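You operate a simulated robot arm through the tools that you are given. There is no shell and no other tool.

Carry out the task below with a simulated robot arm. There is one attempt and no reset: what you move stays moved.

JOB
Fit the film roll that the wrap card names and set its brake.
Fine: brake to FREE, empty core on the brown spot, roll home on the spindle, brake to the word on the roll.

The check looks at the end state, three seconds after you hand in, the way a careful person would. Anything else that was tipped, shoved, dropped, spilled or broken makes it a failure.

ROBOT AND FRAMES
A 6-joint arm with a two-finger parallel gripper, fixed in place. Base frame: the origin is at the foot of the arm, x ahead of it, y to its left, z up; the work surface is at about z = 0.72. Readings come in m, rad, newtons and seconds.
With the tool pointing down near the work surface it reaches from about 0.26 to 0.68 m from the base axis. Its first joint turns from -2.897 to 2.897 rad. Payload 1.57 kg.
The TCP is the grasp point between the finger pads, 0.03 m short of the fingertips. In the tool frame z runs along the fingers and y along their closing line. The gripper opens to 0.11 m. The fingers are 0.024 m wide and 0.012 m thick; the gripper's body (0.048 by 0.112 m) begins 0.078 m behind the TCP.
Orientation is that of the tool frame in the base frame, as [roll, pitch, yaw] about the fixed x, y, z axes, in that order (R = Rz(yaw) Ry(pitch) Rx(roll)). With the fingers straight down and closing along the base's y, the tool's x points along the base's -x, its y along +y and its z along -z.

CONTROLS
- The arm moves only by the tool jog_arm. Its argument "steps" is a list of rows, each an object of numbers (a shift or turn left out is 0, a gripper value left out holds the last): "dx", "dy", "dz": the shift along the tool's x, y, z in m; "ax", "ay", "az": the turn, a rotation vector about the tool's x, y, z in rad; "grip": the gripper command, from -1 (fully open) to 1 (shut), values between in proportion. In form: [{"dx": .., "dy": .., "dz": .., "ax": .., "ay": .., "az": .., "grip": ..}, ...]. A call has 1 to 20 rows; each row is the pose to reach, as a shift and turn from the pose commanded when the call began, along the tool's axes at that moment. Each row takes 0.2 s and may step no farther than 0.05 m and 0.15 rad from the row before; otherwise, or with a gripper value out of range, the whole call is refused. Where a pose cannot be reached the arm comes as near as it can. A force on the tool above 40 N (or 10 N above the force at the start of the call, whichever is more), or a blocked arm, ends the call early, and 0.2 s more pass. Each finger travels about 0.108 m/s and halts on what it meets, pressing with about 30 N; the grip force reading is that of the motor and also rises with nothing between the fingers. The clock runs only during rows and for 0.2 s after the last one: add rows that repeat a pose to give the fingers time. The reply holds the time, the measured pose of the TCP, the force on the tool along the base axes, the opening and the grip force, in the units named above and with some noise, with the torque about the TCP (base axes, N m) and any sound that the robot's microphone picked up.
- Cameras (640 x 400 px; columns grow to the right, rows downward): "scene" is fixed at [0.3999, -0.6486, 1.4694]; the picture's right is [1.00, -0.08, 0.00], its down [-0.03, -0.43, -0.90] and it looks along [0.07, 0.90, -0.43] (base axes); focal length 316 px, centre (320, 200). "wrist" rides on the gripper at [0.07, 0.016, -0.141] in the tool frame; the picture's right is [-0.23, 0.97, 0.00], its down [-0.86, -0.20, -0.48] and it looks along [-0.47, -0.11, 0.88] (tool axes); focal length 222 px, centre (320, 200). There is no depth. A picture from a camera that has moved, and an enlarged one, comes with that camera's place and axes in the base frame and with its lens.
- camera(camera): a new picture of that camera. The clock stands still meanwhile.
- slide_trunk(by): slides the trunk up (or, below 0, down) by that many m; the arm rides with it, the base frame stays. It gives what a move gives, with no picture.
- inspect(camera, box): a new picture of the part [left, top, right, bottom] of that camera's present view, enlarged. The clock stands still meanwhile.
- finish_job(): hands the job in; it is judged then, once.

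Places have to be worked out from the pictures, the camera data and where the tool is seen. Open the gripper and draw the arm clear of the work before you hand the job in, unless the task says otherwise.

The tools are called after "Call:" as a command line: name --argument value ..., lists and objects as JSON in quotes. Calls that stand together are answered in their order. jog_arm: Moves the arm, as the interface text tells. Its arguments: {"type":"object","properties":{"steps":{"type":"array","items":{"type":"object","properties":{"dx":{"type":"number"},"dy":{"type":"number"},"dz":{"type":"number"},"ax":{"type":"number"},"ay":{"type":"number"},"az":{"type":"number"},"grip":{"type":"number"}}}}},"required":["steps"]} The other tools are called the same way: slide_trunk (by) slides the trunk up or down; camera (camera) takes a picture; inspect (camera, box) takes an enlarged picture of a part of a camera's view; finish_job () hands the job in.

At the start:

```text
time: 0.0
position: [0.3561, 0.2986, 1.1006]
tcp_rot: [3.141, 0.0, 3.141]
contact_force: [0.6, -1.0, 0.5]
torque: [0.02, -0.01, 0.02]
finger_gap: 0.1101
grip_force: 0.1
trunk travel left (down, up): [-0.15, 0.44]
```

scene: 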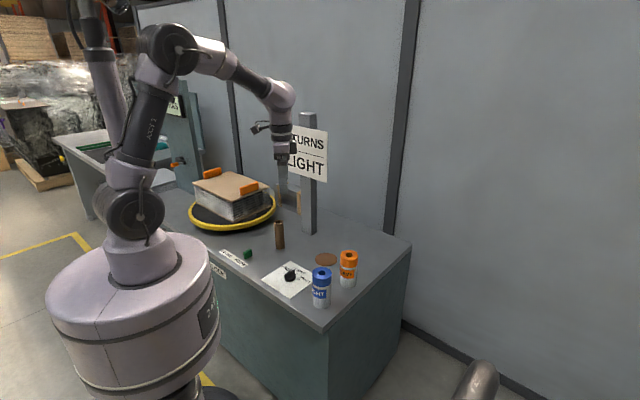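
wrist: 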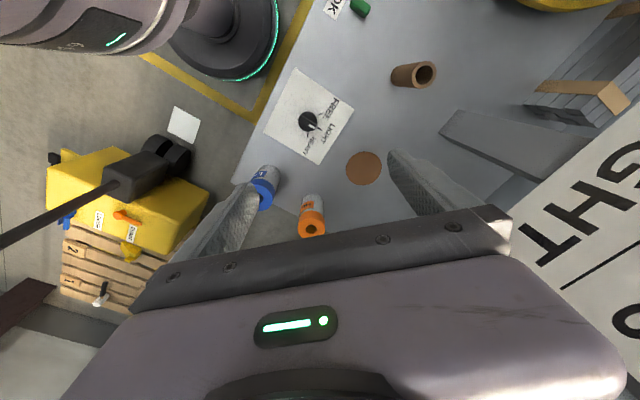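

I'll look closer at the scene to read the cards and identify the parts before moving.

Call:
inspect --camera "scene" --box '[200, 200, 400, 325]'

Call:
inspect --camera "scene" --box '[160, 80, 340, 200]'

Call:
inspect --camera "wrist" --box '[230, 0, 470, 150]'

Call:
inspect --camera "wrist" --box '[230, 120, 470, 270]'

Call:
inspect --camera "wrist" --box '[400, 50, 640, 200]'

```text
3.20 times, centred on (300, 262) of scene
camera zoom: at [0.3999, -0.6486, 1.4694], right [1.0, -0.08, 0.0], down [-0.03, -0.43, -0.9], along [0.07, 0.9, -0.43], focal length 1013 px, centre (384, 0)
```

zoom: 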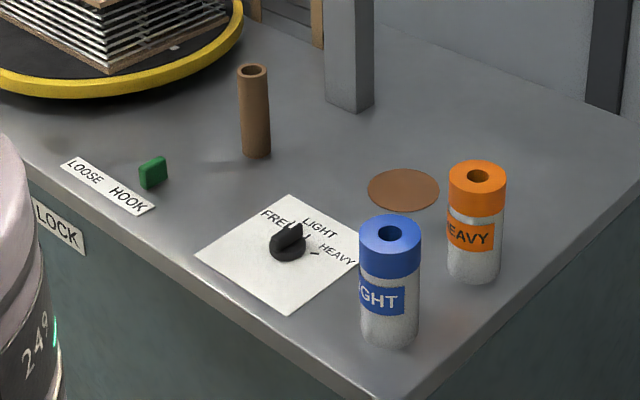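

```text
3.33 times, centred on (250, 140) of scene
camera zoom: at [0.3999, -0.6486, 1.4694], right [1.0, -0.08, 0.0], down [-0.03, -0.43, -0.9], along [0.07, 0.9, -0.43], focal length 1055 px, centre (553, 400)
```

zoom: 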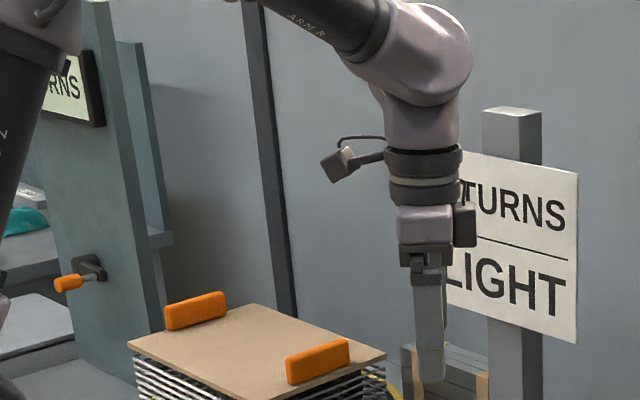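

```text
2.67 times, centred on (350, 75) of wrist
camera zoom: at [0.2862, 0.3127, 1.2395], right [0.23, 0.97, 0.0], down [0.86, -0.2, 0.48], along [0.47, -0.11, -0.88], focal length 592 px, centre (240, 533)
```

zoom: 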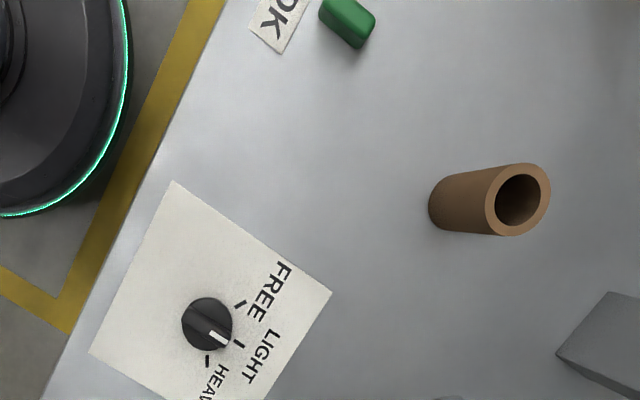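

```text
2.67 times, centred on (350, 195) of wrist
camera zoom: at [0.2862, 0.3127, 1.2395], right [0.23, 0.97, 0.0], down [0.86, -0.2, 0.48], along [0.47, -0.11, -0.88], focal length 592 px, centre (240, 213)
```

zoom: 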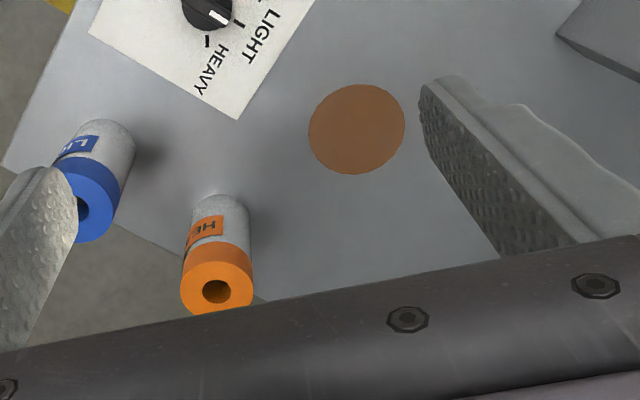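

```text
2.67 times, centred on (520, 125) of wrist
camera zoom: at [0.2862, 0.3127, 1.2395], right [0.23, 0.97, 0.0], down [0.86, -0.2, 0.48], along [0.47, -0.11, -0.88], focal length 592 px, centre (-213, 400)
```

zoom: 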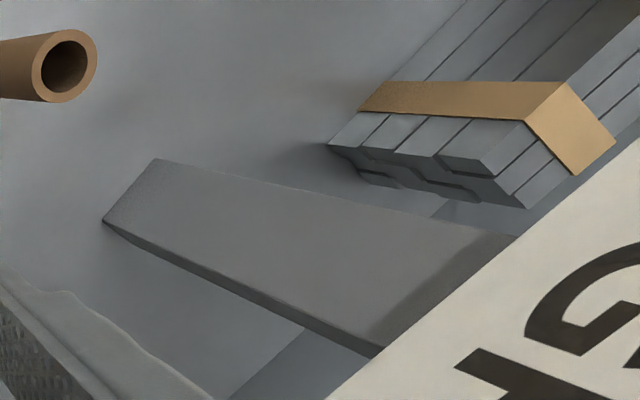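

The sign reads "…TURNS / LIGHT", but part of it is hidden by the gripper. I zoom in further on the dial, the sign and the neighbouring labels to be certain.

Call:
inspect --camera "wrist" --box '[276, 92, 356, 142]'

Call:
inspect --camera "scene" --box '[255, 240, 335, 290]'

Call:
inspect --camera "scene" --box '[260, 110, 340, 160]'

Call:
inspect --camera "scene" --box '[260, 160, 340, 210]'

Call:
inspect --camera "scene" --box '[150, 80, 230, 130]'

Call:
inspect --camera "scene" --box '[200, 240, 280, 290]'

Call:
inspect --camera "wrist" --box '[380, 50, 460, 100]'

```text
8.00 times, centred on (316, 117) of wrist
camera zoom: at [0.2862, 0.3127, 1.2395], right [0.23, 0.97, 0.0], down [0.86, -0.2, 0.48], along [0.47, -0.11, -0.88], focal length 1777 px, centre (352, 864)
```

zoom: 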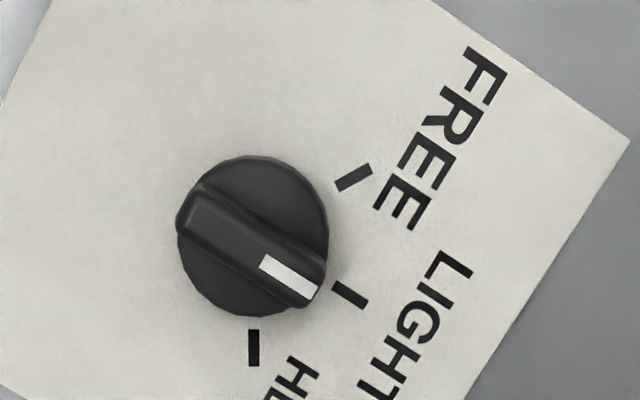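

```text
8.00 times, centred on (295, 265) of scene
camera zoom: at [0.3999, -0.6486, 1.4694], right [1.0, -0.08, 0.0], down [-0.03, -0.43, -0.9], along [0.07, 0.9, -0.43], focal length 2531 px, centre (520, -320)
```

zoom: 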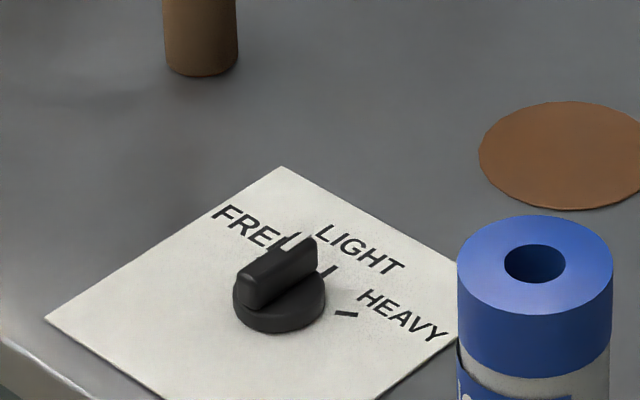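

```text
8.00 times, centred on (300, 135) of scene
camera zoom: at [0.3999, -0.6486, 1.4694], right [1.0, -0.08, 0.0], down [-0.03, -0.43, -0.9], along [0.07, 0.9, -0.43], focal length 2531 px, centre (480, 720)
```

zoom: 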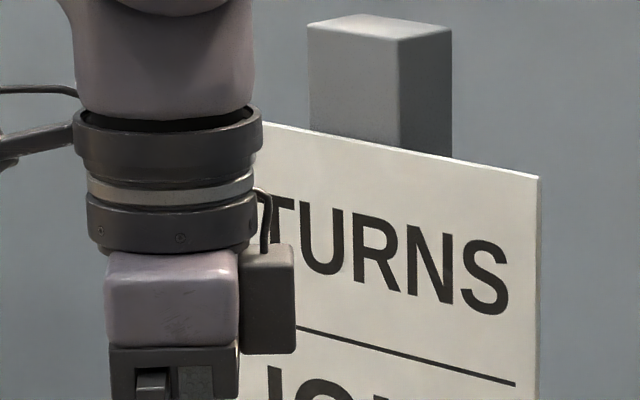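

```text
8.00 times, centred on (300, 185) of scene
camera zoom: at [0.3999, -0.6486, 1.4694], right [1.0, -0.08, 0.0], down [-0.03, -0.43, -0.9], along [0.07, 0.9, -0.43], focal length 2531 px, centre (480, 320)
```

zoom: 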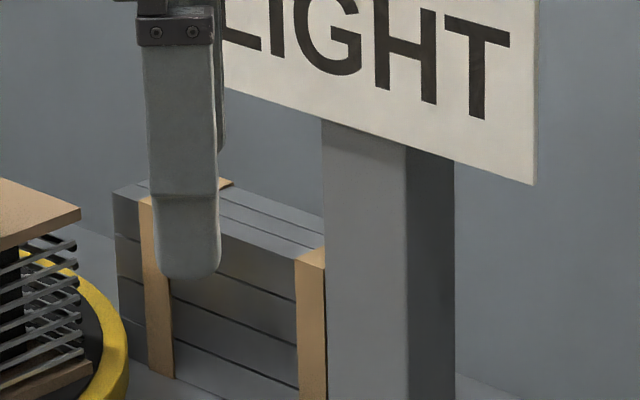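

```text
8.00 times, centred on (190, 105) of scene
camera zoom: at [0.3999, -0.6486, 1.4694], right [1.0, -0.08, 0.0], down [-0.03, -0.43, -0.9], along [0.07, 0.9, -0.43], focal length 2531 px, centre (1360, 960)
```

zoom: 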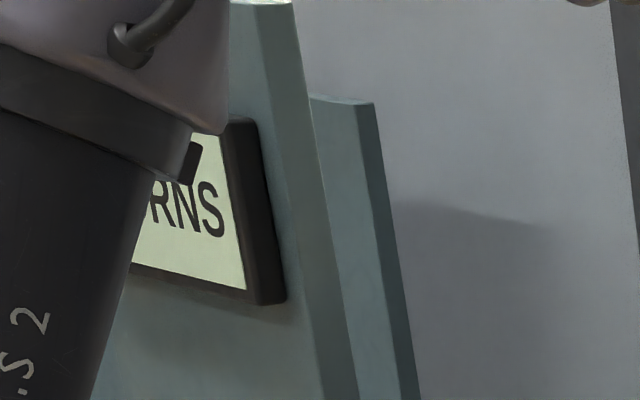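

```text
8.00 times, centred on (240, 265) of scene
camera zoom: at [0.3999, -0.6486, 1.4694], right [1.0, -0.08, 0.0], down [-0.03, -0.43, -0.9], along [0.07, 0.9, -0.43], focal length 2531 px, centre (960, -320)
```

zoom: 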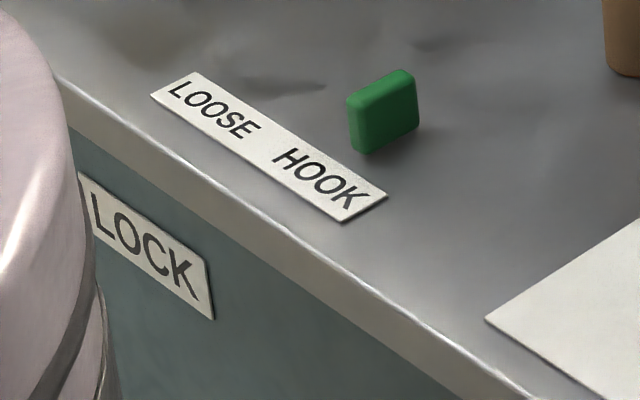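

```text
8.00 times, centred on (420, 75) of wrist
camera zoom: at [0.2862, 0.3127, 1.2395], right [0.23, 0.97, 0.0], down [0.86, -0.2, 0.48], along [0.47, -0.11, -0.88], focal length 1777 px, centre (-480, 1200)
```

zoom: 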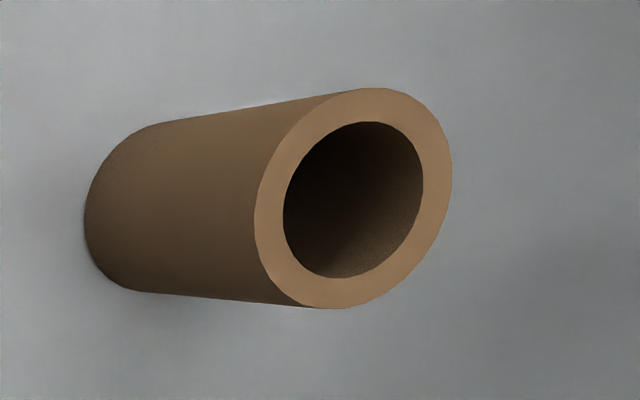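

The sign reads "(RE)TURNS / LIGHT" so far, and the brake's white mark points at LIGHT. No bare spindle is in view, so it is probably inside the brown core at about (0.32, 0.467); I move the wrist camera over the core to look down its bore and see the sign unobstructed.

Call:
jog_arm --steps '[{"dx": -0.01, "dy": 0.045}, {"dx": -0.02, "dy": 0.09}, {"dx": -0.03, "dy": 0.13}, {"dx": -0.034, "dy": 0.142}, {"dx": -0.034, "dy": 0.142}]'

Call:
camera --camera "wrist"

Call:
camera --camera "scene"

```text
time: 1.2
position: [0.3893, 0.439, 1.1006]
tcp_rot: [-3.142, 0.0, 3.14]
contact_force: [0.1, 0.0, 0.0]
torque: [0.01, 0.0, 0.02]
finger_gap: 0.1099
grip_force: 0.1
trunk travel left (down, up): [-0.15, 0.44]
```

```text
taken
camera wrist: at [0.3205, 0.4547, 1.2401], right [0.23, 0.97, 0.0], down [0.86, -0.2, 0.48], along [0.47, -0.11, -0.88], focal length 222 px, centre (320, 200)
```

wrist: 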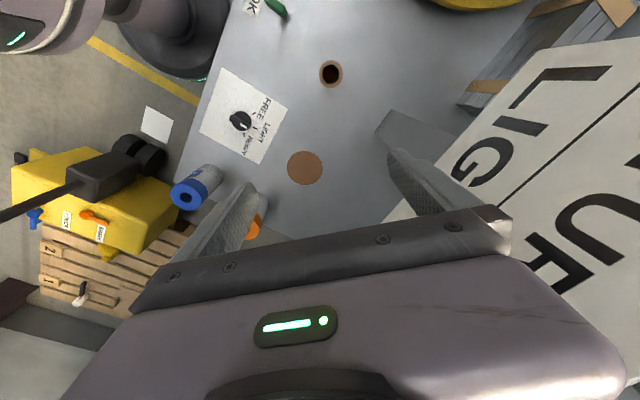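

```text
taken
```

scene: 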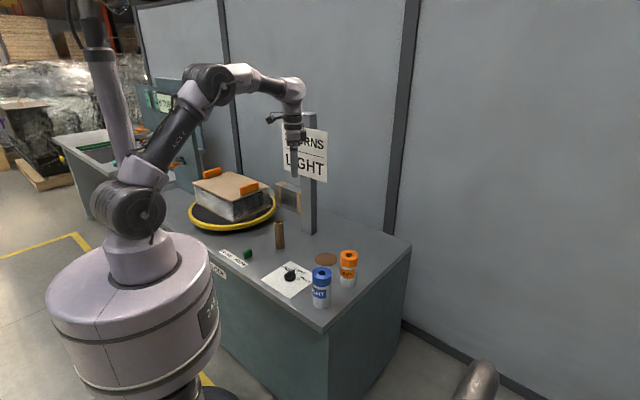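

Call:
inspect --camera "wrist" --box '[290, 48, 370, 98]'

Call:
inspect --camera "scene" --box '[260, 110, 340, 160]'

Call:
inspect --camera "scene" --box '[130, 80, 210, 130]'

Call:
inspect --camera "scene" --box '[40, 100, 200, 200]'

Call:
inspect --camera "wrist" --box '[160, 60, 360, 185]'

Call:
inspect --camera "scene" --box '[280, 130, 340, 190]'

```text
8.00 times, centred on (330, 73) of wrist
camera zoom: at [0.3205, 0.4547, 1.2401], right [0.23, 0.97, 0.0], down [0.86, -0.2, 0.48], along [0.47, -0.11, -0.88], focal length 1777 px, centre (240, 1216)
```

zoom: 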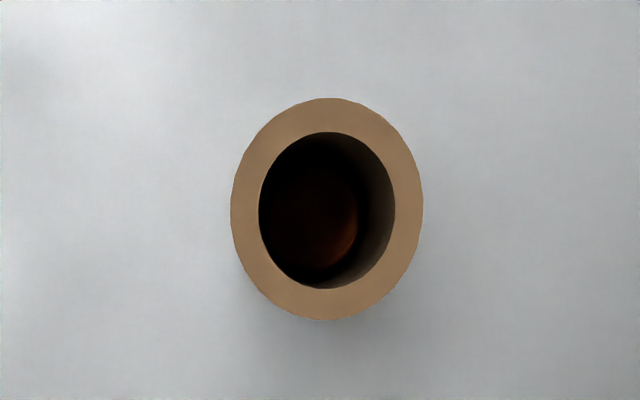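

```text
8.00 times, centred on (300, 135) of scene
camera zoom: at [0.3999, -0.6486, 1.4694], right [1.0, -0.08, 0.0], down [-0.03, -0.43, -0.9], along [0.07, 0.9, -0.43], focal length 2531 px, centre (480, 720)
```

zoom: 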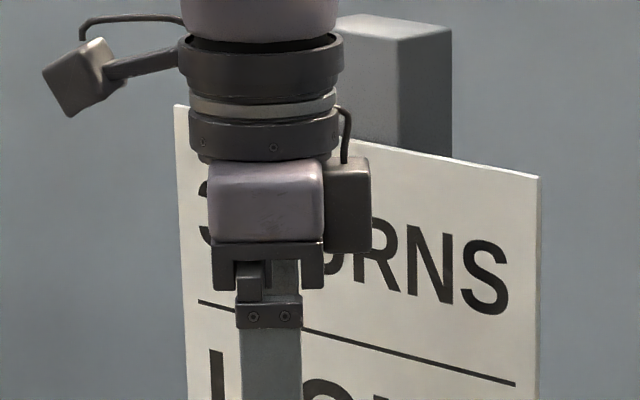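

```text
8.00 times, centred on (170, 105) of scene
camera zoom: at [0.3999, -0.6486, 1.4694], right [1.0, -0.08, 0.0], down [-0.03, -0.43, -0.9], along [0.07, 0.9, -0.43], focal length 2531 px, centre (1520, 960)
```

zoom: 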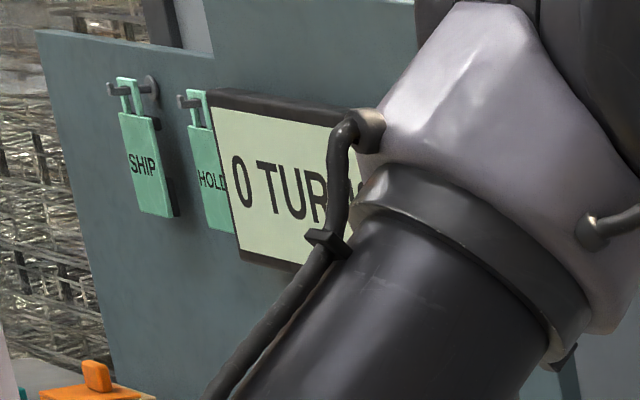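

```text
4.00 times, centred on (120, 150) of scene
camera zoom: at [0.3999, -0.6486, 1.4694], right [1.0, -0.08, 0.0], down [-0.03, -0.43, -0.9], along [0.07, 0.9, -0.43], focal length 1266 px, centre (1120, 400)
```

zoom: 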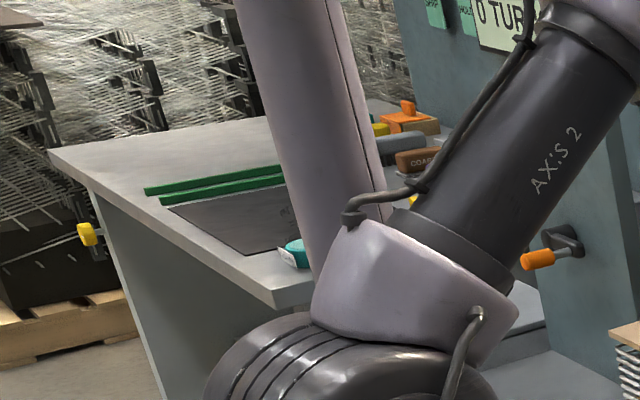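

```text
3.20 times, centred on (260, 122) of wrist
camera zoom: at [0.3205, 0.4547, 1.2401], right [0.23, 0.97, 0.0], down [0.86, -0.2, 0.48], along [0.47, -0.11, -0.88], focal length 711 px, centre (512, 448)
```

zoom: 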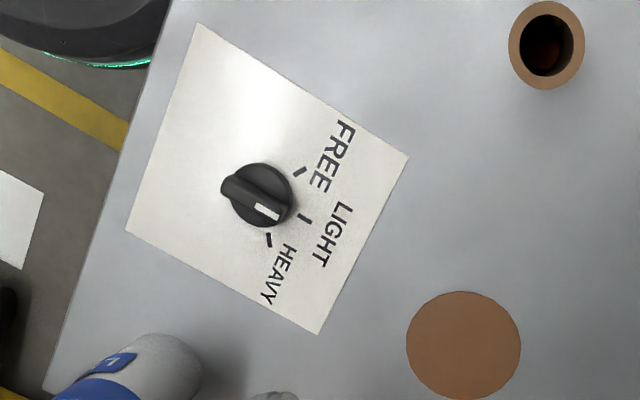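

```text
6.67 times, centred on (310, 160) of scene
camera zoom: at [0.3999, -0.6486, 1.4694], right [1.0, -0.08, 0.0], down [-0.03, -0.43, -0.9], along [0.07, 0.9, -0.43], focal length 2110 px, centre (387, 467)
```

zoom: 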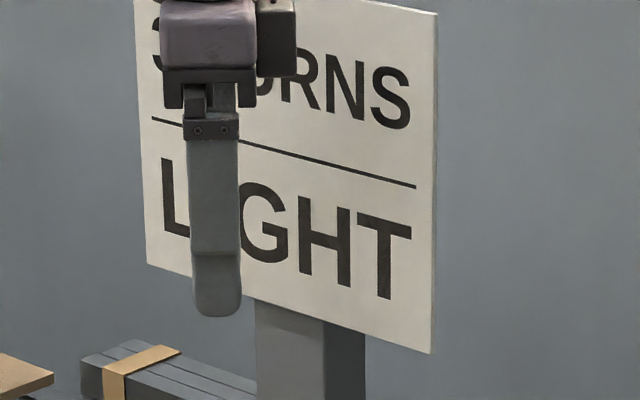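

The wrap card reads "3 TURNS / LIGHT", so the blue LIGHT roll is the one, and a dark stub in the core's bore suggests the spindle is there. The knob is near (0.359, 0.270) with its ridge at about 41° (LIGHT); FREE is about 101°. I go above the knob with the fingers turned to close across the ridge.

Call:
jog_arm --steps '[{"dx": 0.004, "dy": -0.024, "dz": 0.028, "az": -0.1}, {"dx": 0.009, "dy": -0.049, "dz": 0.057, "az": -0.2}, {"dx": 0.013, "dy": -0.073, "dz": 0.086, "az": -0.3}, {"dx": 0.017, "dy": -0.097, "dz": 0.115, "az": -0.41}, {"dx": 0.022, "dy": -0.122, "dz": 0.144, "az": -0.51}, {"dx": 0.026, "dy": -0.146, "dz": 0.172, "az": -0.62}, {"dx": 0.031, "dy": -0.17, "dz": 0.2, "az": -0.716}, {"dx": 0.031, "dy": -0.17, "dz": 0.2, "az": -0.716}]'

Call:
camera --camera "wrist"

Call:
camera --camera "scene"

```text
time: 3.0
position: [0.3605, 0.272, 0.8984]
tcp_rot: [-3.141, 0.001, -2.426]
contact_force: [0.9, -1.0, 0.1]
torque: [0.02, -0.01, 0.01]
finger_gap: 0.1102
grip_force: 0.0
trunk travel left (down, up): [-0.15, 0.44]
```

```text
taken
camera wrist: at [0.2977, 0.237, 1.0383], right [-0.47, 0.88, 0.0], down [0.78, 0.41, 0.48], along [0.42, 0.22, -0.88], focal length 222 px, centre (320, 200)
```

wrist: 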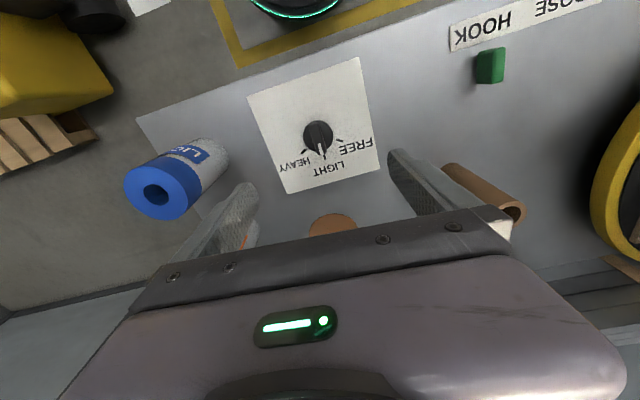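

```text
taken
```

scene: 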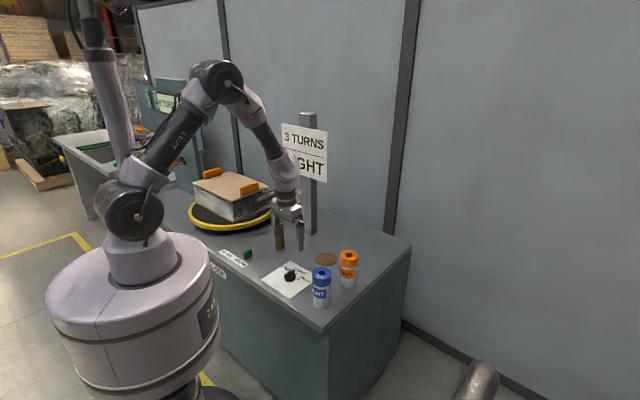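

The full card "3 TURNS / LIGHT" is confirmed. I zoom on the knob to check centring before descending.

Call:
inspect --camera "wrist" --box '[280, 115, 360, 165]'

```text
8.00 times, centred on (320, 140) of wrist
camera zoom: at [0.2977, 0.237, 1.0383], right [-0.47, 0.88, 0.0], down [0.78, 0.41, 0.48], along [0.42, 0.22, -0.88], focal length 1777 px, centre (320, 680)
```

zoom: 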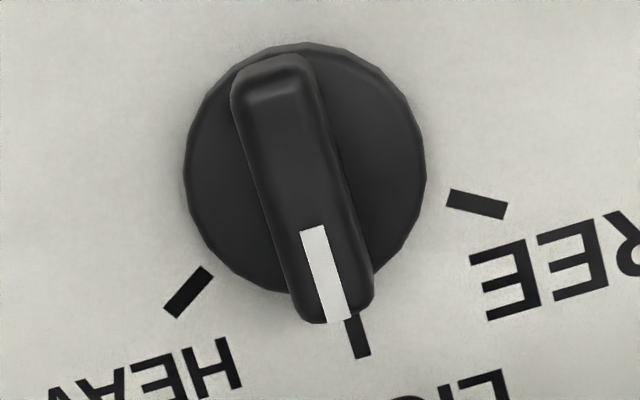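

The ridge's centre is about 3 mm off along the closing line and 4 mm along its length. I correct that, descend to a TCP height of about 0.80 and narrow the fingers to about 5 cm.

Call:
jog_arm --steps '[{"dx": 0.004, "dy": -0.003, "dz": 0.035, "grip": -0.5}, {"dx": 0.004, "dy": -0.003, "dz": 0.07, "grip": 0.0}, {"dx": 0.004, "dy": -0.003, "dz": 0.098, "grip": 0.1}, {"dx": 0.004, "dy": -0.003, "dz": 0.098, "grip": 0.1}]'

Call:
camera --camera "wrist"

Call:
inspect --camera "scene" --box '[255, 225, 335, 275]'

```text
time: 4.0
position: [0.3569, 0.2658, 0.8028]
tcp_rot: [3.141, 0.0, -2.426]
contact_force: [-1.0, 1.3, 0.4]
torque: [0.04, 0.0, -0.01]
finger_gap: 0.0495
grip_force: 0.1
trunk travel left (down, up): [-0.15, 0.44]
```

```text
taken
camera wrist: at [0.2952, 0.2314, 0.9434], right [-0.47, 0.88, 0.0], down [0.78, 0.41, 0.48], along [0.42, 0.22, -0.88], focal length 222 px, centre (320, 200)
```

wrist: 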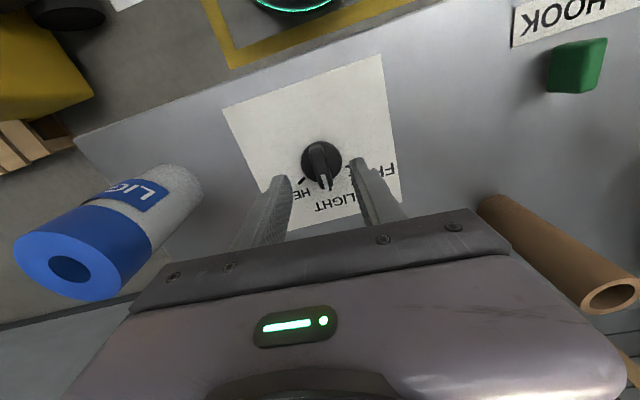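

```text
8.00 times, centred on (295, 250) of scene
camera zoom: at [0.3999, -0.6486, 1.4694], right [1.0, -0.08, 0.0], down [-0.03, -0.43, -0.9], along [0.07, 0.9, -0.43], focal length 2531 px, centre (520, -200)
```

zoom: 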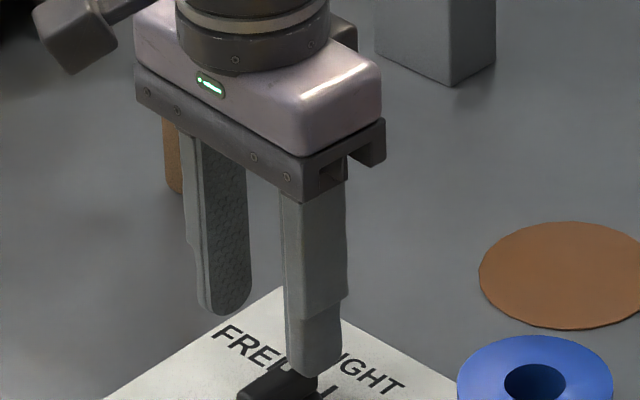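

Call:
inspect --camera "wrist" --box '[264, 130, 384, 205]'

```text
5.33 times, centred on (324, 168) of wrist
camera zoom: at [0.2952, 0.2314, 0.9434], right [-0.47, 0.88, 0.0], down [0.78, 0.41, 0.48], along [0.42, 0.22, -0.88], focal length 1185 px, centre (299, 373)
```

zoom: 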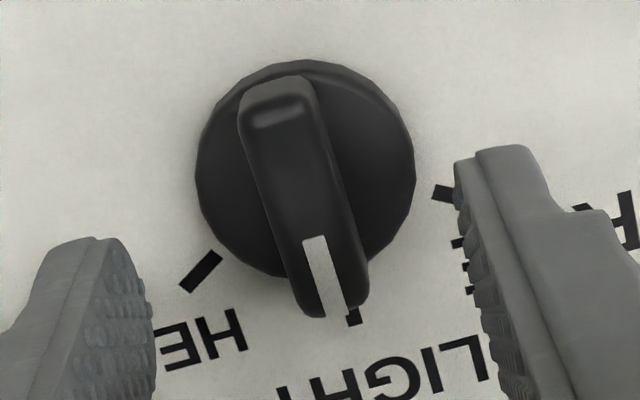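

The ridge is centred between the fingers. I lower the tips to around z ≈ 0.742 and check clearance from the scene camera.

Call:
jog_arm --steps '[{"dz": 0.02}, {"dz": 0.031}, {"dz": 0.031}]'

Call:
inspect --camera "scene" --box '[265, 250, 325, 290]'

Call:
inspect --camera "wrist" --box '[264, 140, 384, 215]'

```text
time: 4.8
position: [0.3589, 0.2654, 0.7726]
tcp_rot: [3.141, 0.002, -2.426]
contact_force: [-0.3, -0.4, 1.0]
torque: [0.01, -0.02, 0.02]
finger_gap: 0.0494
grip_force: 0.0
trunk travel left (down, up): [-0.15, 0.44]
```

```text
10.00 times, centred on (295, 270) of scene
camera zoom: at [0.3999, -0.6486, 1.4694], right [1.0, -0.08, 0.0], down [-0.03, -0.43, -0.9], along [0.07, 0.9, -0.43], focal length 3164 px, centre (570, -500)
```

zoom: 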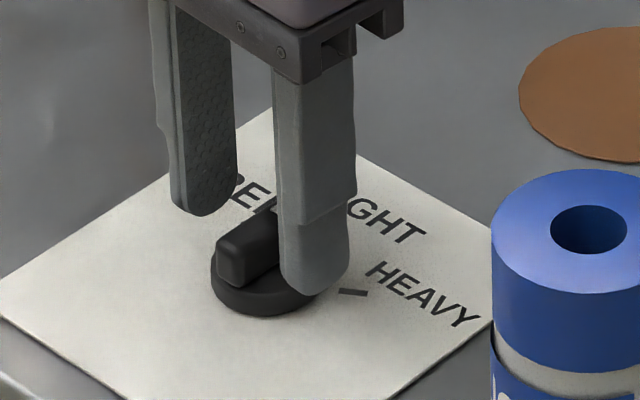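

```text
5.33 times, centred on (324, 178) of wrist
camera zoom: at [0.2948, 0.2309, 0.9119], right [-0.47, 0.88, 0.0], down [0.78, 0.41, 0.48], along [0.42, 0.22, -0.88], focal length 1185 px, centre (299, 320)
```

zoom: 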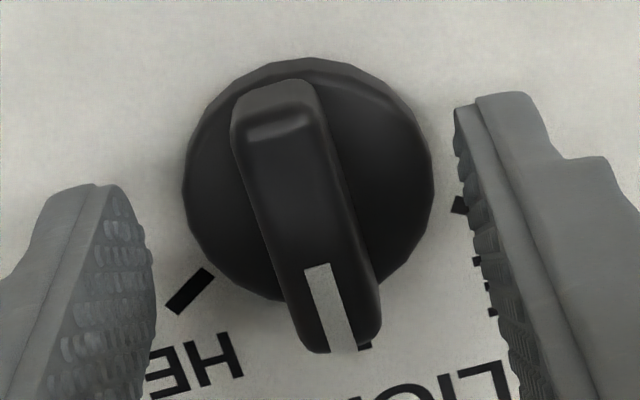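

The tips are beside the ridge with good clearance; disc top looks about 0.733 and the ridge top about 0.752. I lower 4 mm more and close on the ridge.

Call:
jog_arm --steps '[{"dz": 0.004, "grip": 0.1}, {"dz": 0.004, "grip": 0.6}, {"dz": 0.004, "grip": 1.0}, {"dz": 0.004, "grip": 1.0}, {"dz": 0.004, "grip": 1.0}]'

Call:
inspect --camera "wrist" --box '[264, 140, 384, 215]'

```text
time: 6.0
position: [0.3568, 0.2659, 0.7671]
tcp_rot: [-3.141, 0.0, -2.425]
contact_force: [-7.2, 9.4, -2.1]
torque: [0.71, -0.28, 0.02]
finger_gap: 0.0136
grip_force: 30.6
trunk travel left (down, up): [-0.15, 0.44]
```

```text
5.33 times, centred on (324, 178) of wrist
camera zoom: at [0.2941, 0.2313, 0.9077], right [-0.47, 0.88, 0.0], down [0.78, 0.41, 0.48], along [0.42, 0.22, -0.88], focal length 1185 px, centre (299, 320)
```

zoom: 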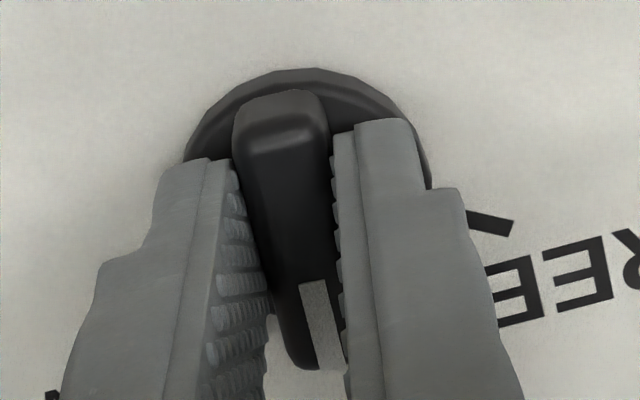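

Ridge gripped (gap 13.6 mm), with a slight 12 N side force showing the arm sits about a millimetre off. I ease that and turn +60° about vertical toward FREE (az negative).

Call:
jog_arm --steps '[{"dy": 0.001, "az": 0.0, "grip": 1.0}, {"dy": 0.001, "az": -0.1, "grip": 1.0}, {"dy": 0.001, "az": -0.22, "grip": 1.0}, {"dy": 0.001, "az": -0.34, "grip": 1.0}, {"dy": 0.001, "az": -0.46, "grip": 1.0}, {"dy": 0.001, "az": -0.58, "grip": 1.0}, {"dy": 0.001, "az": -0.7, "grip": 1.0}, {"dy": 0.001, "az": -0.82, "grip": 1.0}, {"dy": 0.001, "az": -0.94, "grip": 1.0}, {"dy": 0.001, "az": -1.047, "grip": 1.0}, {"dy": 0.001, "az": -1.047, "grip": 1.0}]'

Call:
camera --camera "wrist"

Call:
inspect --camera "scene" --box '[255, 240, 335, 290]'

```text
time: 7.5
position: [0.3591, 0.2646, 0.7668]
tcp_rot: [-3.14, 0.003, -1.804]
contact_force: [9.7, -15.3, 9.4]
torque: [-0.88, -0.16, -0.06]
finger_gap: 0.0138
grip_force: 30.0
trunk travel left (down, up): [-0.15, 0.44]
stopped in row 7: the force on the tool passed its limit at 42 N (the readings are from after the stop); the commanded pose is now the measured one
```

```text
taken
camera wrist: at [0.3273, 0.1988, 0.9072], right [-0.9, 0.45, 0.0], down [0.39, 0.78, 0.48], along [0.22, 0.43, -0.88], focal length 222 px, centre (320, 200)
```

wrist: 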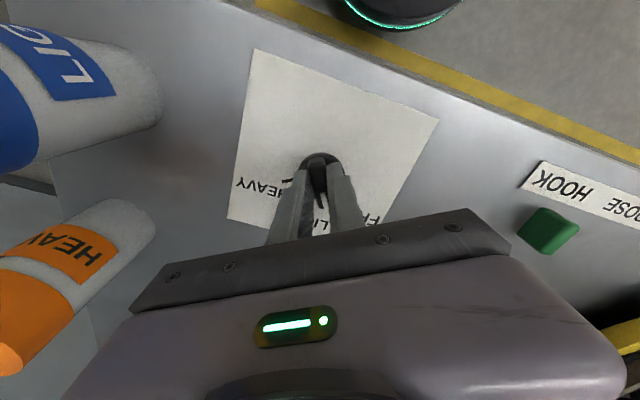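

```text
8.00 times, centred on (295, 265) of scene
camera zoom: at [0.3999, -0.6486, 1.4694], right [1.0, -0.08, 0.0], down [-0.03, -0.43, -0.9], along [0.07, 0.9, -0.43], focal length 2531 px, centre (520, -320)
```

zoom: 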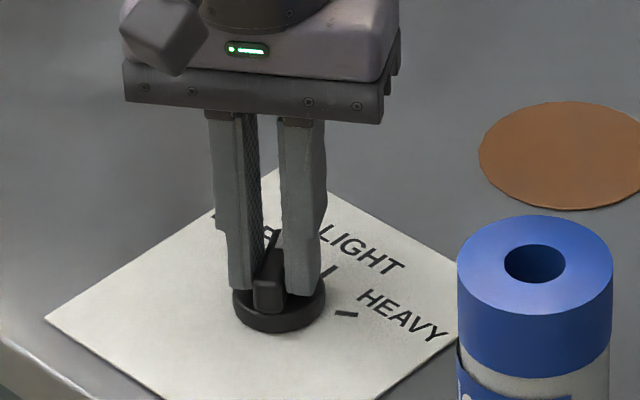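

The knob turned about 35°, then the side force hit the limit because the turning axis is slightly off the knob's. I ease the arm about 1 mm in the direction the force pushes and read it again.

Call:
jog_arm --steps '[{"dx": 0.001, "dy": -0.001, "dz": -0.0005, "grip": 1.0}, {"dx": 0.001, "dy": -0.001, "dz": -0.0005, "grip": 1.0}]'

```text
time: 8.1
position: [0.359, 0.2649, 0.7669]
tcp_rot: [-3.141, 0.004, -1.803]
contact_force: [3.0, -2.1, 0.3]
torque: [0.92, -0.21, 0.03]
finger_gap: 0.0139
grip_force: 30.1
trunk travel left (down, up): [-0.15, 0.44]
```

Force is nearly gone. I continue the turn in smaller chunks, checking the force.

Call:
jog_arm --steps '[{"az": -0.07, "grip": 1.0}, {"az": -0.14, "grip": 1.0}, {"az": -0.21, "grip": 1.0}, {"az": -0.21, "grip": 1.0}]'

```text
time: 9.1
position: [0.3601, 0.2644, 0.768]
tcp_rot: [3.141, 0.003, -1.592]
contact_force: [11.4, -4.0, -0.6]
torque: [-0.26, -0.16, -0.05]
finger_gap: 0.0137
grip_force: 30.5
trunk travel left (down, up): [-0.15, 0.44]
```

Call:
jog_arm --steps '[{"dx": 0.0003, "dy": -0.001, "grip": 1.0}, {"dx": 0.0003, "dy": -0.001, "az": -0.07, "grip": 1.0}, {"dx": 0.0003, "dy": -0.0012, "az": -0.14, "grip": 1.0}, {"dx": 0.0003, "dy": -0.0014, "az": -0.214, "grip": 1.0}, {"dx": 0.0003, "dy": -0.0014, "az": -0.214, "grip": 1.0}]'

Call:
inspect --camera "wrist" --box '[240, 130, 400, 230]'

Call:
inspect --camera "scene" --box '[255, 240, 335, 290]'

```text
time: 10.3
position: [0.3612, 0.2646, 0.7677]
tcp_rot: [-3.139, 0.001, -1.377]
contact_force: [8.3, 1.2, -8.4]
torque: [0.78, 0.01, -0.01]
finger_gap: 0.0137
grip_force: 30.6
trunk travel left (down, up): [-0.15, 0.44]
```

```text
4.00 times, centred on (320, 180) of wrist
camera zoom: at [0.3585, 0.1916, 0.9074], right [-1.0, 0.04, 0.0], down [0.03, 0.88, 0.48], along [0.02, 0.48, -0.88], focal length 888 px, centre (320, 280)
```

zoom: 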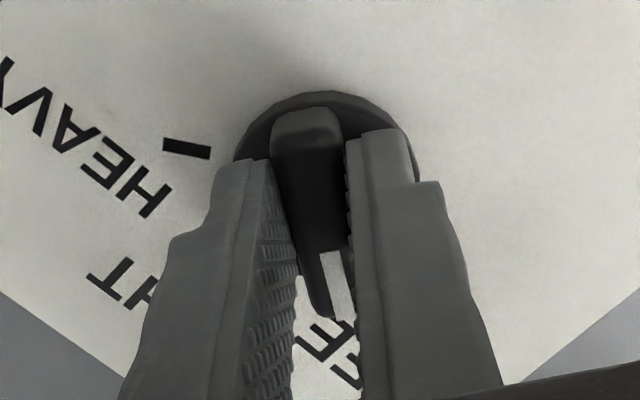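

```text
8.00 times, centred on (295, 265) of scene
camera zoom: at [0.3999, -0.6486, 1.4694], right [1.0, -0.08, 0.0], down [-0.03, -0.43, -0.9], along [0.07, 0.9, -0.43], focal length 2531 px, centre (520, -320)
```

zoom: 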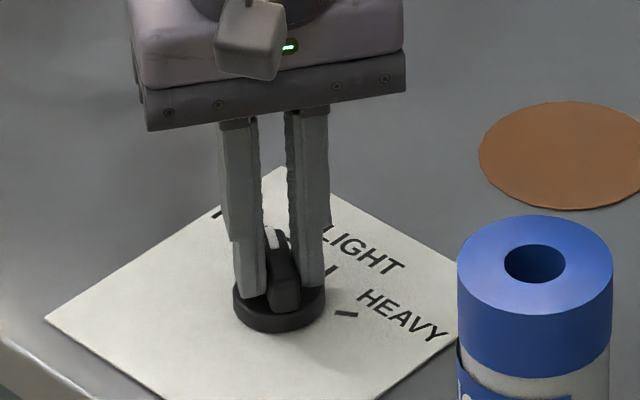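

The knob has now turned 60°. I release it, rise and look at where the mark points.

Call:
jog_arm --steps '[{"grip": 0.3}, {"grip": 0.1}, {"grip": 0.1}, {"dz": -0.03, "grip": 0.1}, {"dz": -0.07, "grip": 0.1}, {"dz": -0.11, "grip": 0.1}, {"dz": -0.13, "grip": 0.1}, {"dz": -0.13, "grip": 0.1}]'

Call:
camera --camera "wrist"

Call:
inspect --camera "wrist" --box '[280, 110, 360, 160]'

Call:
inspect --camera "scene" --box '[255, 240, 335, 290]'

```text
time: 12.1
position: [0.36, 0.2636, 0.8982]
tcp_rot: [-3.137, 0.004, -1.38]
contact_force: [-0.9, 0.2, 0.0]
torque: [-0.04, 0.01, 0.01]
finger_gap: 0.0497
grip_force: 0.0
trunk travel left (down, up): [-0.15, 0.44]
```

```text
taken
camera wrist: at [0.3574, 0.1909, 1.0383], right [-1.0, 0.04, 0.0], down [0.03, 0.88, 0.48], along [0.02, 0.48, -0.88], focal length 222 px, centre (320, 200)
```

wrist: 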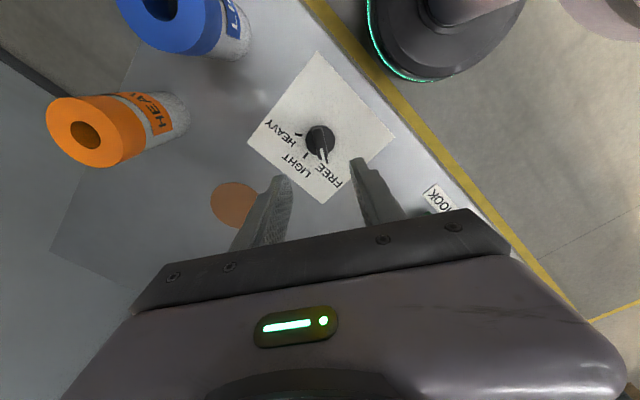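

```text
8.00 times, centred on (320, 135) of wrist
camera zoom: at [0.3574, 0.1909, 1.0383], right [-1.0, 0.04, 0.0], down [0.03, 0.88, 0.48], along [0.02, 0.48, -0.88], focal length 1777 px, centre (320, 720)
```

zoom: 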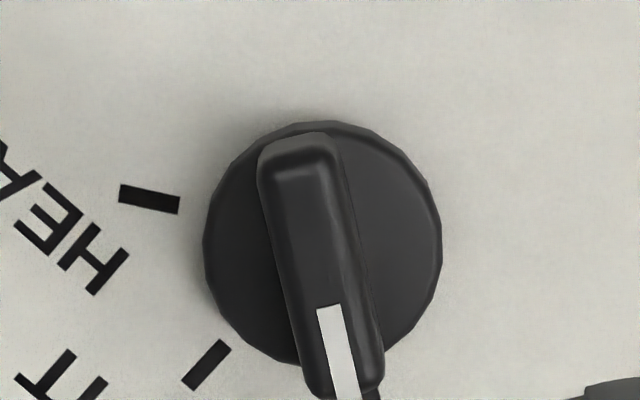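

```text
8.00 times, centred on (295, 265) of scene
camera zoom: at [0.3999, -0.6486, 1.4694], right [1.0, -0.08, 0.0], down [-0.03, -0.43, -0.9], along [0.07, 0.9, -0.43], focal length 2531 px, centre (520, -320)
```

zoom: 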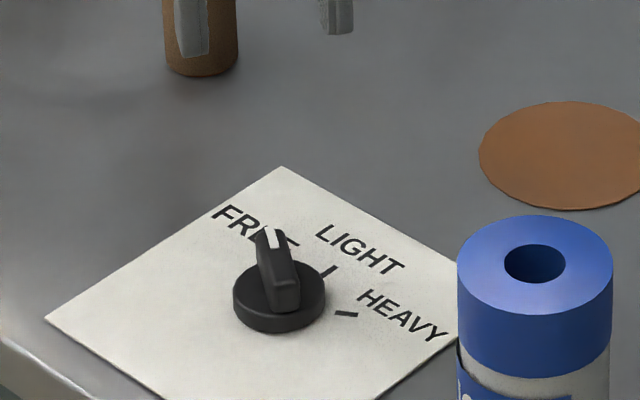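

Call:
inspect --camera "wrist" --box '[280, 120, 360, 170]'

```text
8.00 times, centred on (320, 145) of wrist
camera zoom: at [0.3574, 0.1909, 1.0383], right [-1.0, 0.04, 0.0], down [0.03, 0.88, 0.48], along [0.02, 0.48, -0.88], focal length 1777 px, centre (320, 640)
```

zoom: 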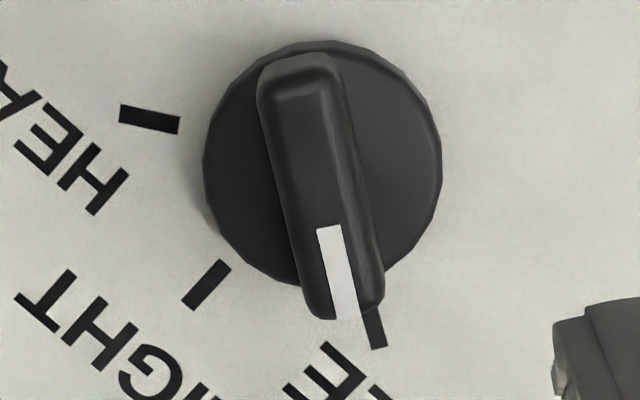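

The mark appears within a few degrees of the FREE tick, but parallax makes it unclear. I move the camera directly over the knob for a parallax-free check, which is on the way to the core.

Call:
jog_arm --steps '[{"dx": -0.037, "dy": -0.009, "dz": -0.01}, {"dx": -0.073, "dy": -0.0172, "dz": -0.02}, {"dx": -0.073, "dy": -0.0172, "dz": -0.02}]'

Call:
inspect --camera "wrist" --box '[280, 55, 360, 105]'

```text
time: 12.9
position: [0.3622, 0.338, 0.9204]
tcp_rot: [-3.139, 0.002, -1.378]
contact_force: [-0.2, 0.2, 0.2]
torque: [-0.03, 0.01, -0.03]
finger_gap: 0.0494
grip_force: 0.1
trunk travel left (down, up): [-0.15, 0.44]
```

```text
8.00 times, centred on (320, 80) of wrist
camera zoom: at [0.3591, 0.2659, 1.0606], right [-1.0, 0.04, 0.0], down [0.03, 0.88, 0.48], along [0.02, 0.48, -0.88], focal length 1777 px, centre (320, 1160)
```

zoom: 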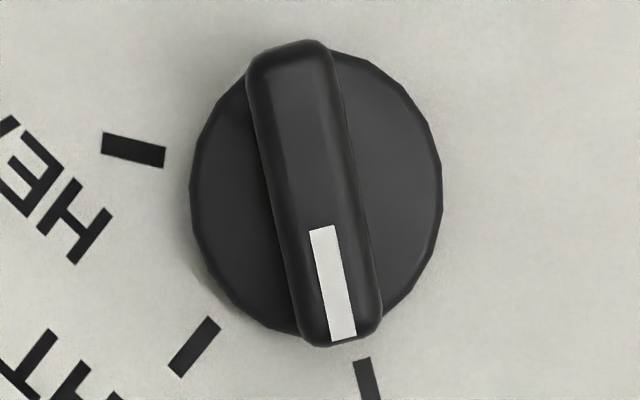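

Seen from above, the mark is about 5° short of the FREE tick. I go back down onto the ridge (knob centre about (0.3608, 0.2661)), and turn it about 7° more to finish it properly.

Call:
jog_arm --steps '[{"dx": 0.035, "dy": 0.0075, "dz": 0.015, "grip": 0.1}, {"dx": 0.0704, "dy": 0.0151, "dz": 0.04, "grip": 0.1}, {"dx": 0.0704, "dy": 0.0151, "dz": 0.085, "grip": 0.1}, {"dx": 0.0704, "dy": 0.0151, "dz": 0.125, "grip": 0.1}, {"dx": 0.0704, "dy": 0.0151, "dz": 0.145, "grip": 0.1}, {"dx": 0.0704, "dy": 0.0151, "dz": 0.152, "grip": 0.1}, {"dx": 0.0704, "dy": 0.0151, "dz": 0.152, "grip": 0.1}]'

Call:
inspect --camera "wrist" --box '[264, 140, 384, 215]'

```text
time: 14.5
position: [0.3632, 0.2675, 0.7658]
tcp_rot: [-3.138, 0.001, -1.379]
contact_force: [0.1, 0.1, 0.0]
torque: [-0.02, 0.0, -0.01]
finger_gap: 0.0493
grip_force: 0.0
trunk travel left (down, up): [-0.15, 0.44]
```

```text
5.33 times, centred on (324, 178) of wrist
camera zoom: at [0.36, 0.1949, 0.906], right [-1.0, 0.04, 0.0], down [0.03, 0.88, 0.48], along [0.02, 0.48, -0.88], focal length 1185 px, centre (299, 320)
```

zoom: 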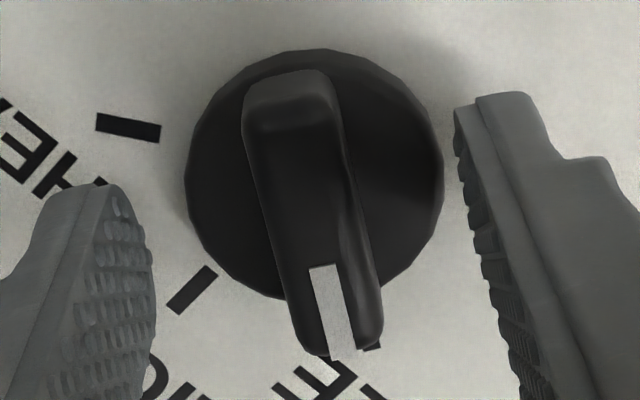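

The ridge is centred to about a millimetre. I close, turn by 0.12 rad, and release.

Call:
jog_arm --steps '[{"dy": 0.001, "dz": -0.0015, "grip": 0.1}, {"dy": 0.001, "dz": -0.0015, "grip": 0.6}, {"dy": 0.001, "dz": -0.0015, "grip": 1.0}, {"dy": 0.001, "dz": -0.0015, "grip": 1.0}, {"dy": 0.001, "dz": -0.0015, "az": -0.05, "grip": 1.0}, {"dy": 0.001, "dz": -0.0015, "az": -0.1, "grip": 1.0}, {"dy": 0.001, "dz": -0.0015, "az": -0.13, "grip": 1.0}, {"dy": 0.001, "dz": -0.0015, "az": -0.13, "grip": 1.0}]'

Call:
inspect --camera "wrist" --box '[240, 130, 400, 230]'

```text
time: 16.3
position: [0.3612, 0.2672, 0.7672]
tcp_rot: [-3.14, 0.003, -1.251]
contact_force: [-4.2, -9.3, 2.0]
torque: [-0.58, 0.32, -0.82]
finger_gap: 0.0152
grip_force: 30.7
trunk travel left (down, up): [-0.15, 0.44]
```

```text
4.00 times, centred on (320, 180) of wrist
camera zoom: at [0.3672, 0.1944, 0.9075], right [-1.0, -0.09, 0.0], down [-0.08, 0.87, 0.48], along [-0.04, 0.48, -0.88], focal length 888 px, centre (320, 280)
```

zoom: 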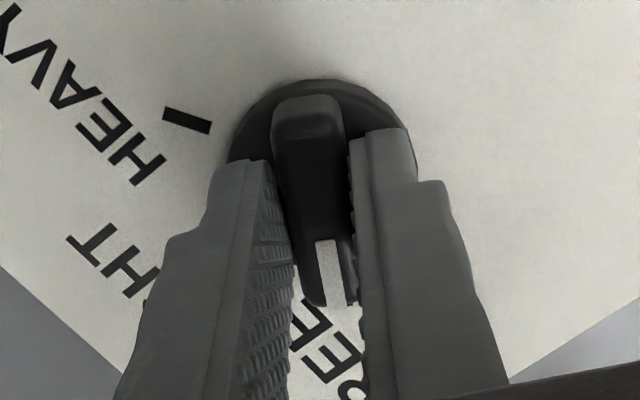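

The gap widened slightly and a torque appeared, so the knob seems to have met its FREE end stop. I release it and look from straight above again.

Call:
jog_arm --steps '[{"az": 0.04, "grip": 0.8}, {"az": 0.04, "grip": 0.1}, {"az": 0.04, "grip": 0.1}, {"az": 0.04, "dz": -0.03, "grip": 0.1}, {"az": 0.04, "dz": -0.07, "grip": 0.1}, {"az": 0.04, "dz": -0.11, "grip": 0.1}, {"az": 0.08, "dz": -0.15, "dx": -0.03, "grip": 0.1}, {"az": 0.128, "dz": -0.15, "dx": -0.072, "dy": -0.008, "grip": 0.1}, {"az": 0.128, "dz": -0.15, "dx": -0.072, "dy": -0.008, "grip": 0.1}]'

Call:
camera --camera "wrist"

Call:
inspect --camera "wrist" --box '[280, 55, 360, 105]'

```text
time: 18.3
position: [0.3436, 0.3382, 0.9184]
tcp_rot: [-3.139, 0.002, -1.378]
contact_force: [0.5, 0.3, -0.4]
torque: [0.0, -0.01, 0.03]
finger_gap: 0.0497
grip_force: 0.1
trunk travel left (down, up): [-0.15, 0.44]
```

```text
taken
camera wrist: at [0.3405, 0.2649, 1.0575], right [-1.0, 0.04, 0.0], down [0.03, 0.88, 0.48], along [0.02, 0.48, -0.88], focal length 222 px, centre (320, 200)
```

wrist: 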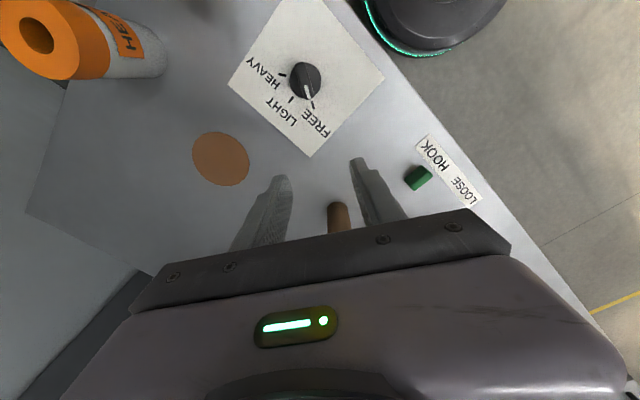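

```text
8.00 times, centred on (320, 80) of wrist
camera zoom: at [0.3405, 0.2649, 1.0575], right [-1.0, 0.04, 0.0], down [0.03, 0.88, 0.48], along [0.02, 0.48, -0.88], focal length 1777 px, centre (320, 1160)
```

zoom: 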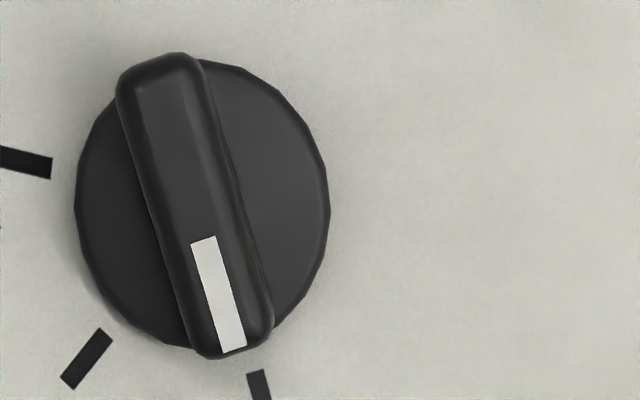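

The mark now lines up with FREE. Next the core, whose centre I put at about (0.319, 0.474) with its top near z 0.845: I hover above it with the fingers opened.

Call:
jog_arm --steps '[{"dx": -0.035, "dy": -0.0005, "dz": -0.01, "grip": -0.3}, {"dx": -0.07, "dy": -0.001, "dz": -0.015, "grip": -0.6}, {"dx": -0.105, "dy": -0.0015, "dz": -0.015, "grip": -0.6}, {"dx": -0.138, "dy": -0.002, "dz": -0.015, "grip": -0.6}, {"dx": -0.138, "dy": -0.002, "dz": -0.015, "grip": -0.6}]'

Call:
camera --camera "wrist"

Call:
camera --camera "scene"

```text
time: 19.5
position: [0.3212, 0.4749, 0.9332]
tcp_rot: [-3.138, 0.004, -1.378]
contact_force: [-0.1, 0.1, 0.3]
torque: [0.01, 0.03, 0.0]
finger_gap: 0.088
grip_force: 0.0
trunk travel left (down, up): [-0.15, 0.44]
```

```text
taken
camera wrist: at [0.3185, 0.4022, 1.0721], right [-1.0, 0.03, 0.0], down [0.03, 0.88, 0.48], along [0.02, 0.48, -0.88], focal length 222 px, centre (320, 200)
```

wrist: 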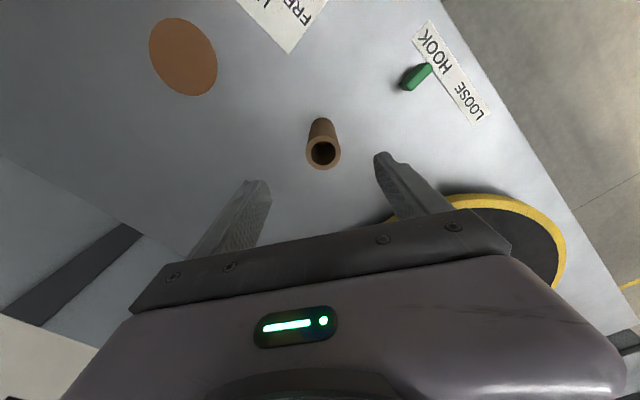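

```text
taken
```

scene: 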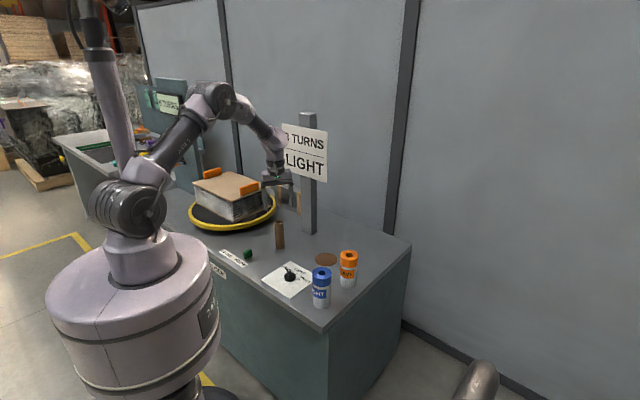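

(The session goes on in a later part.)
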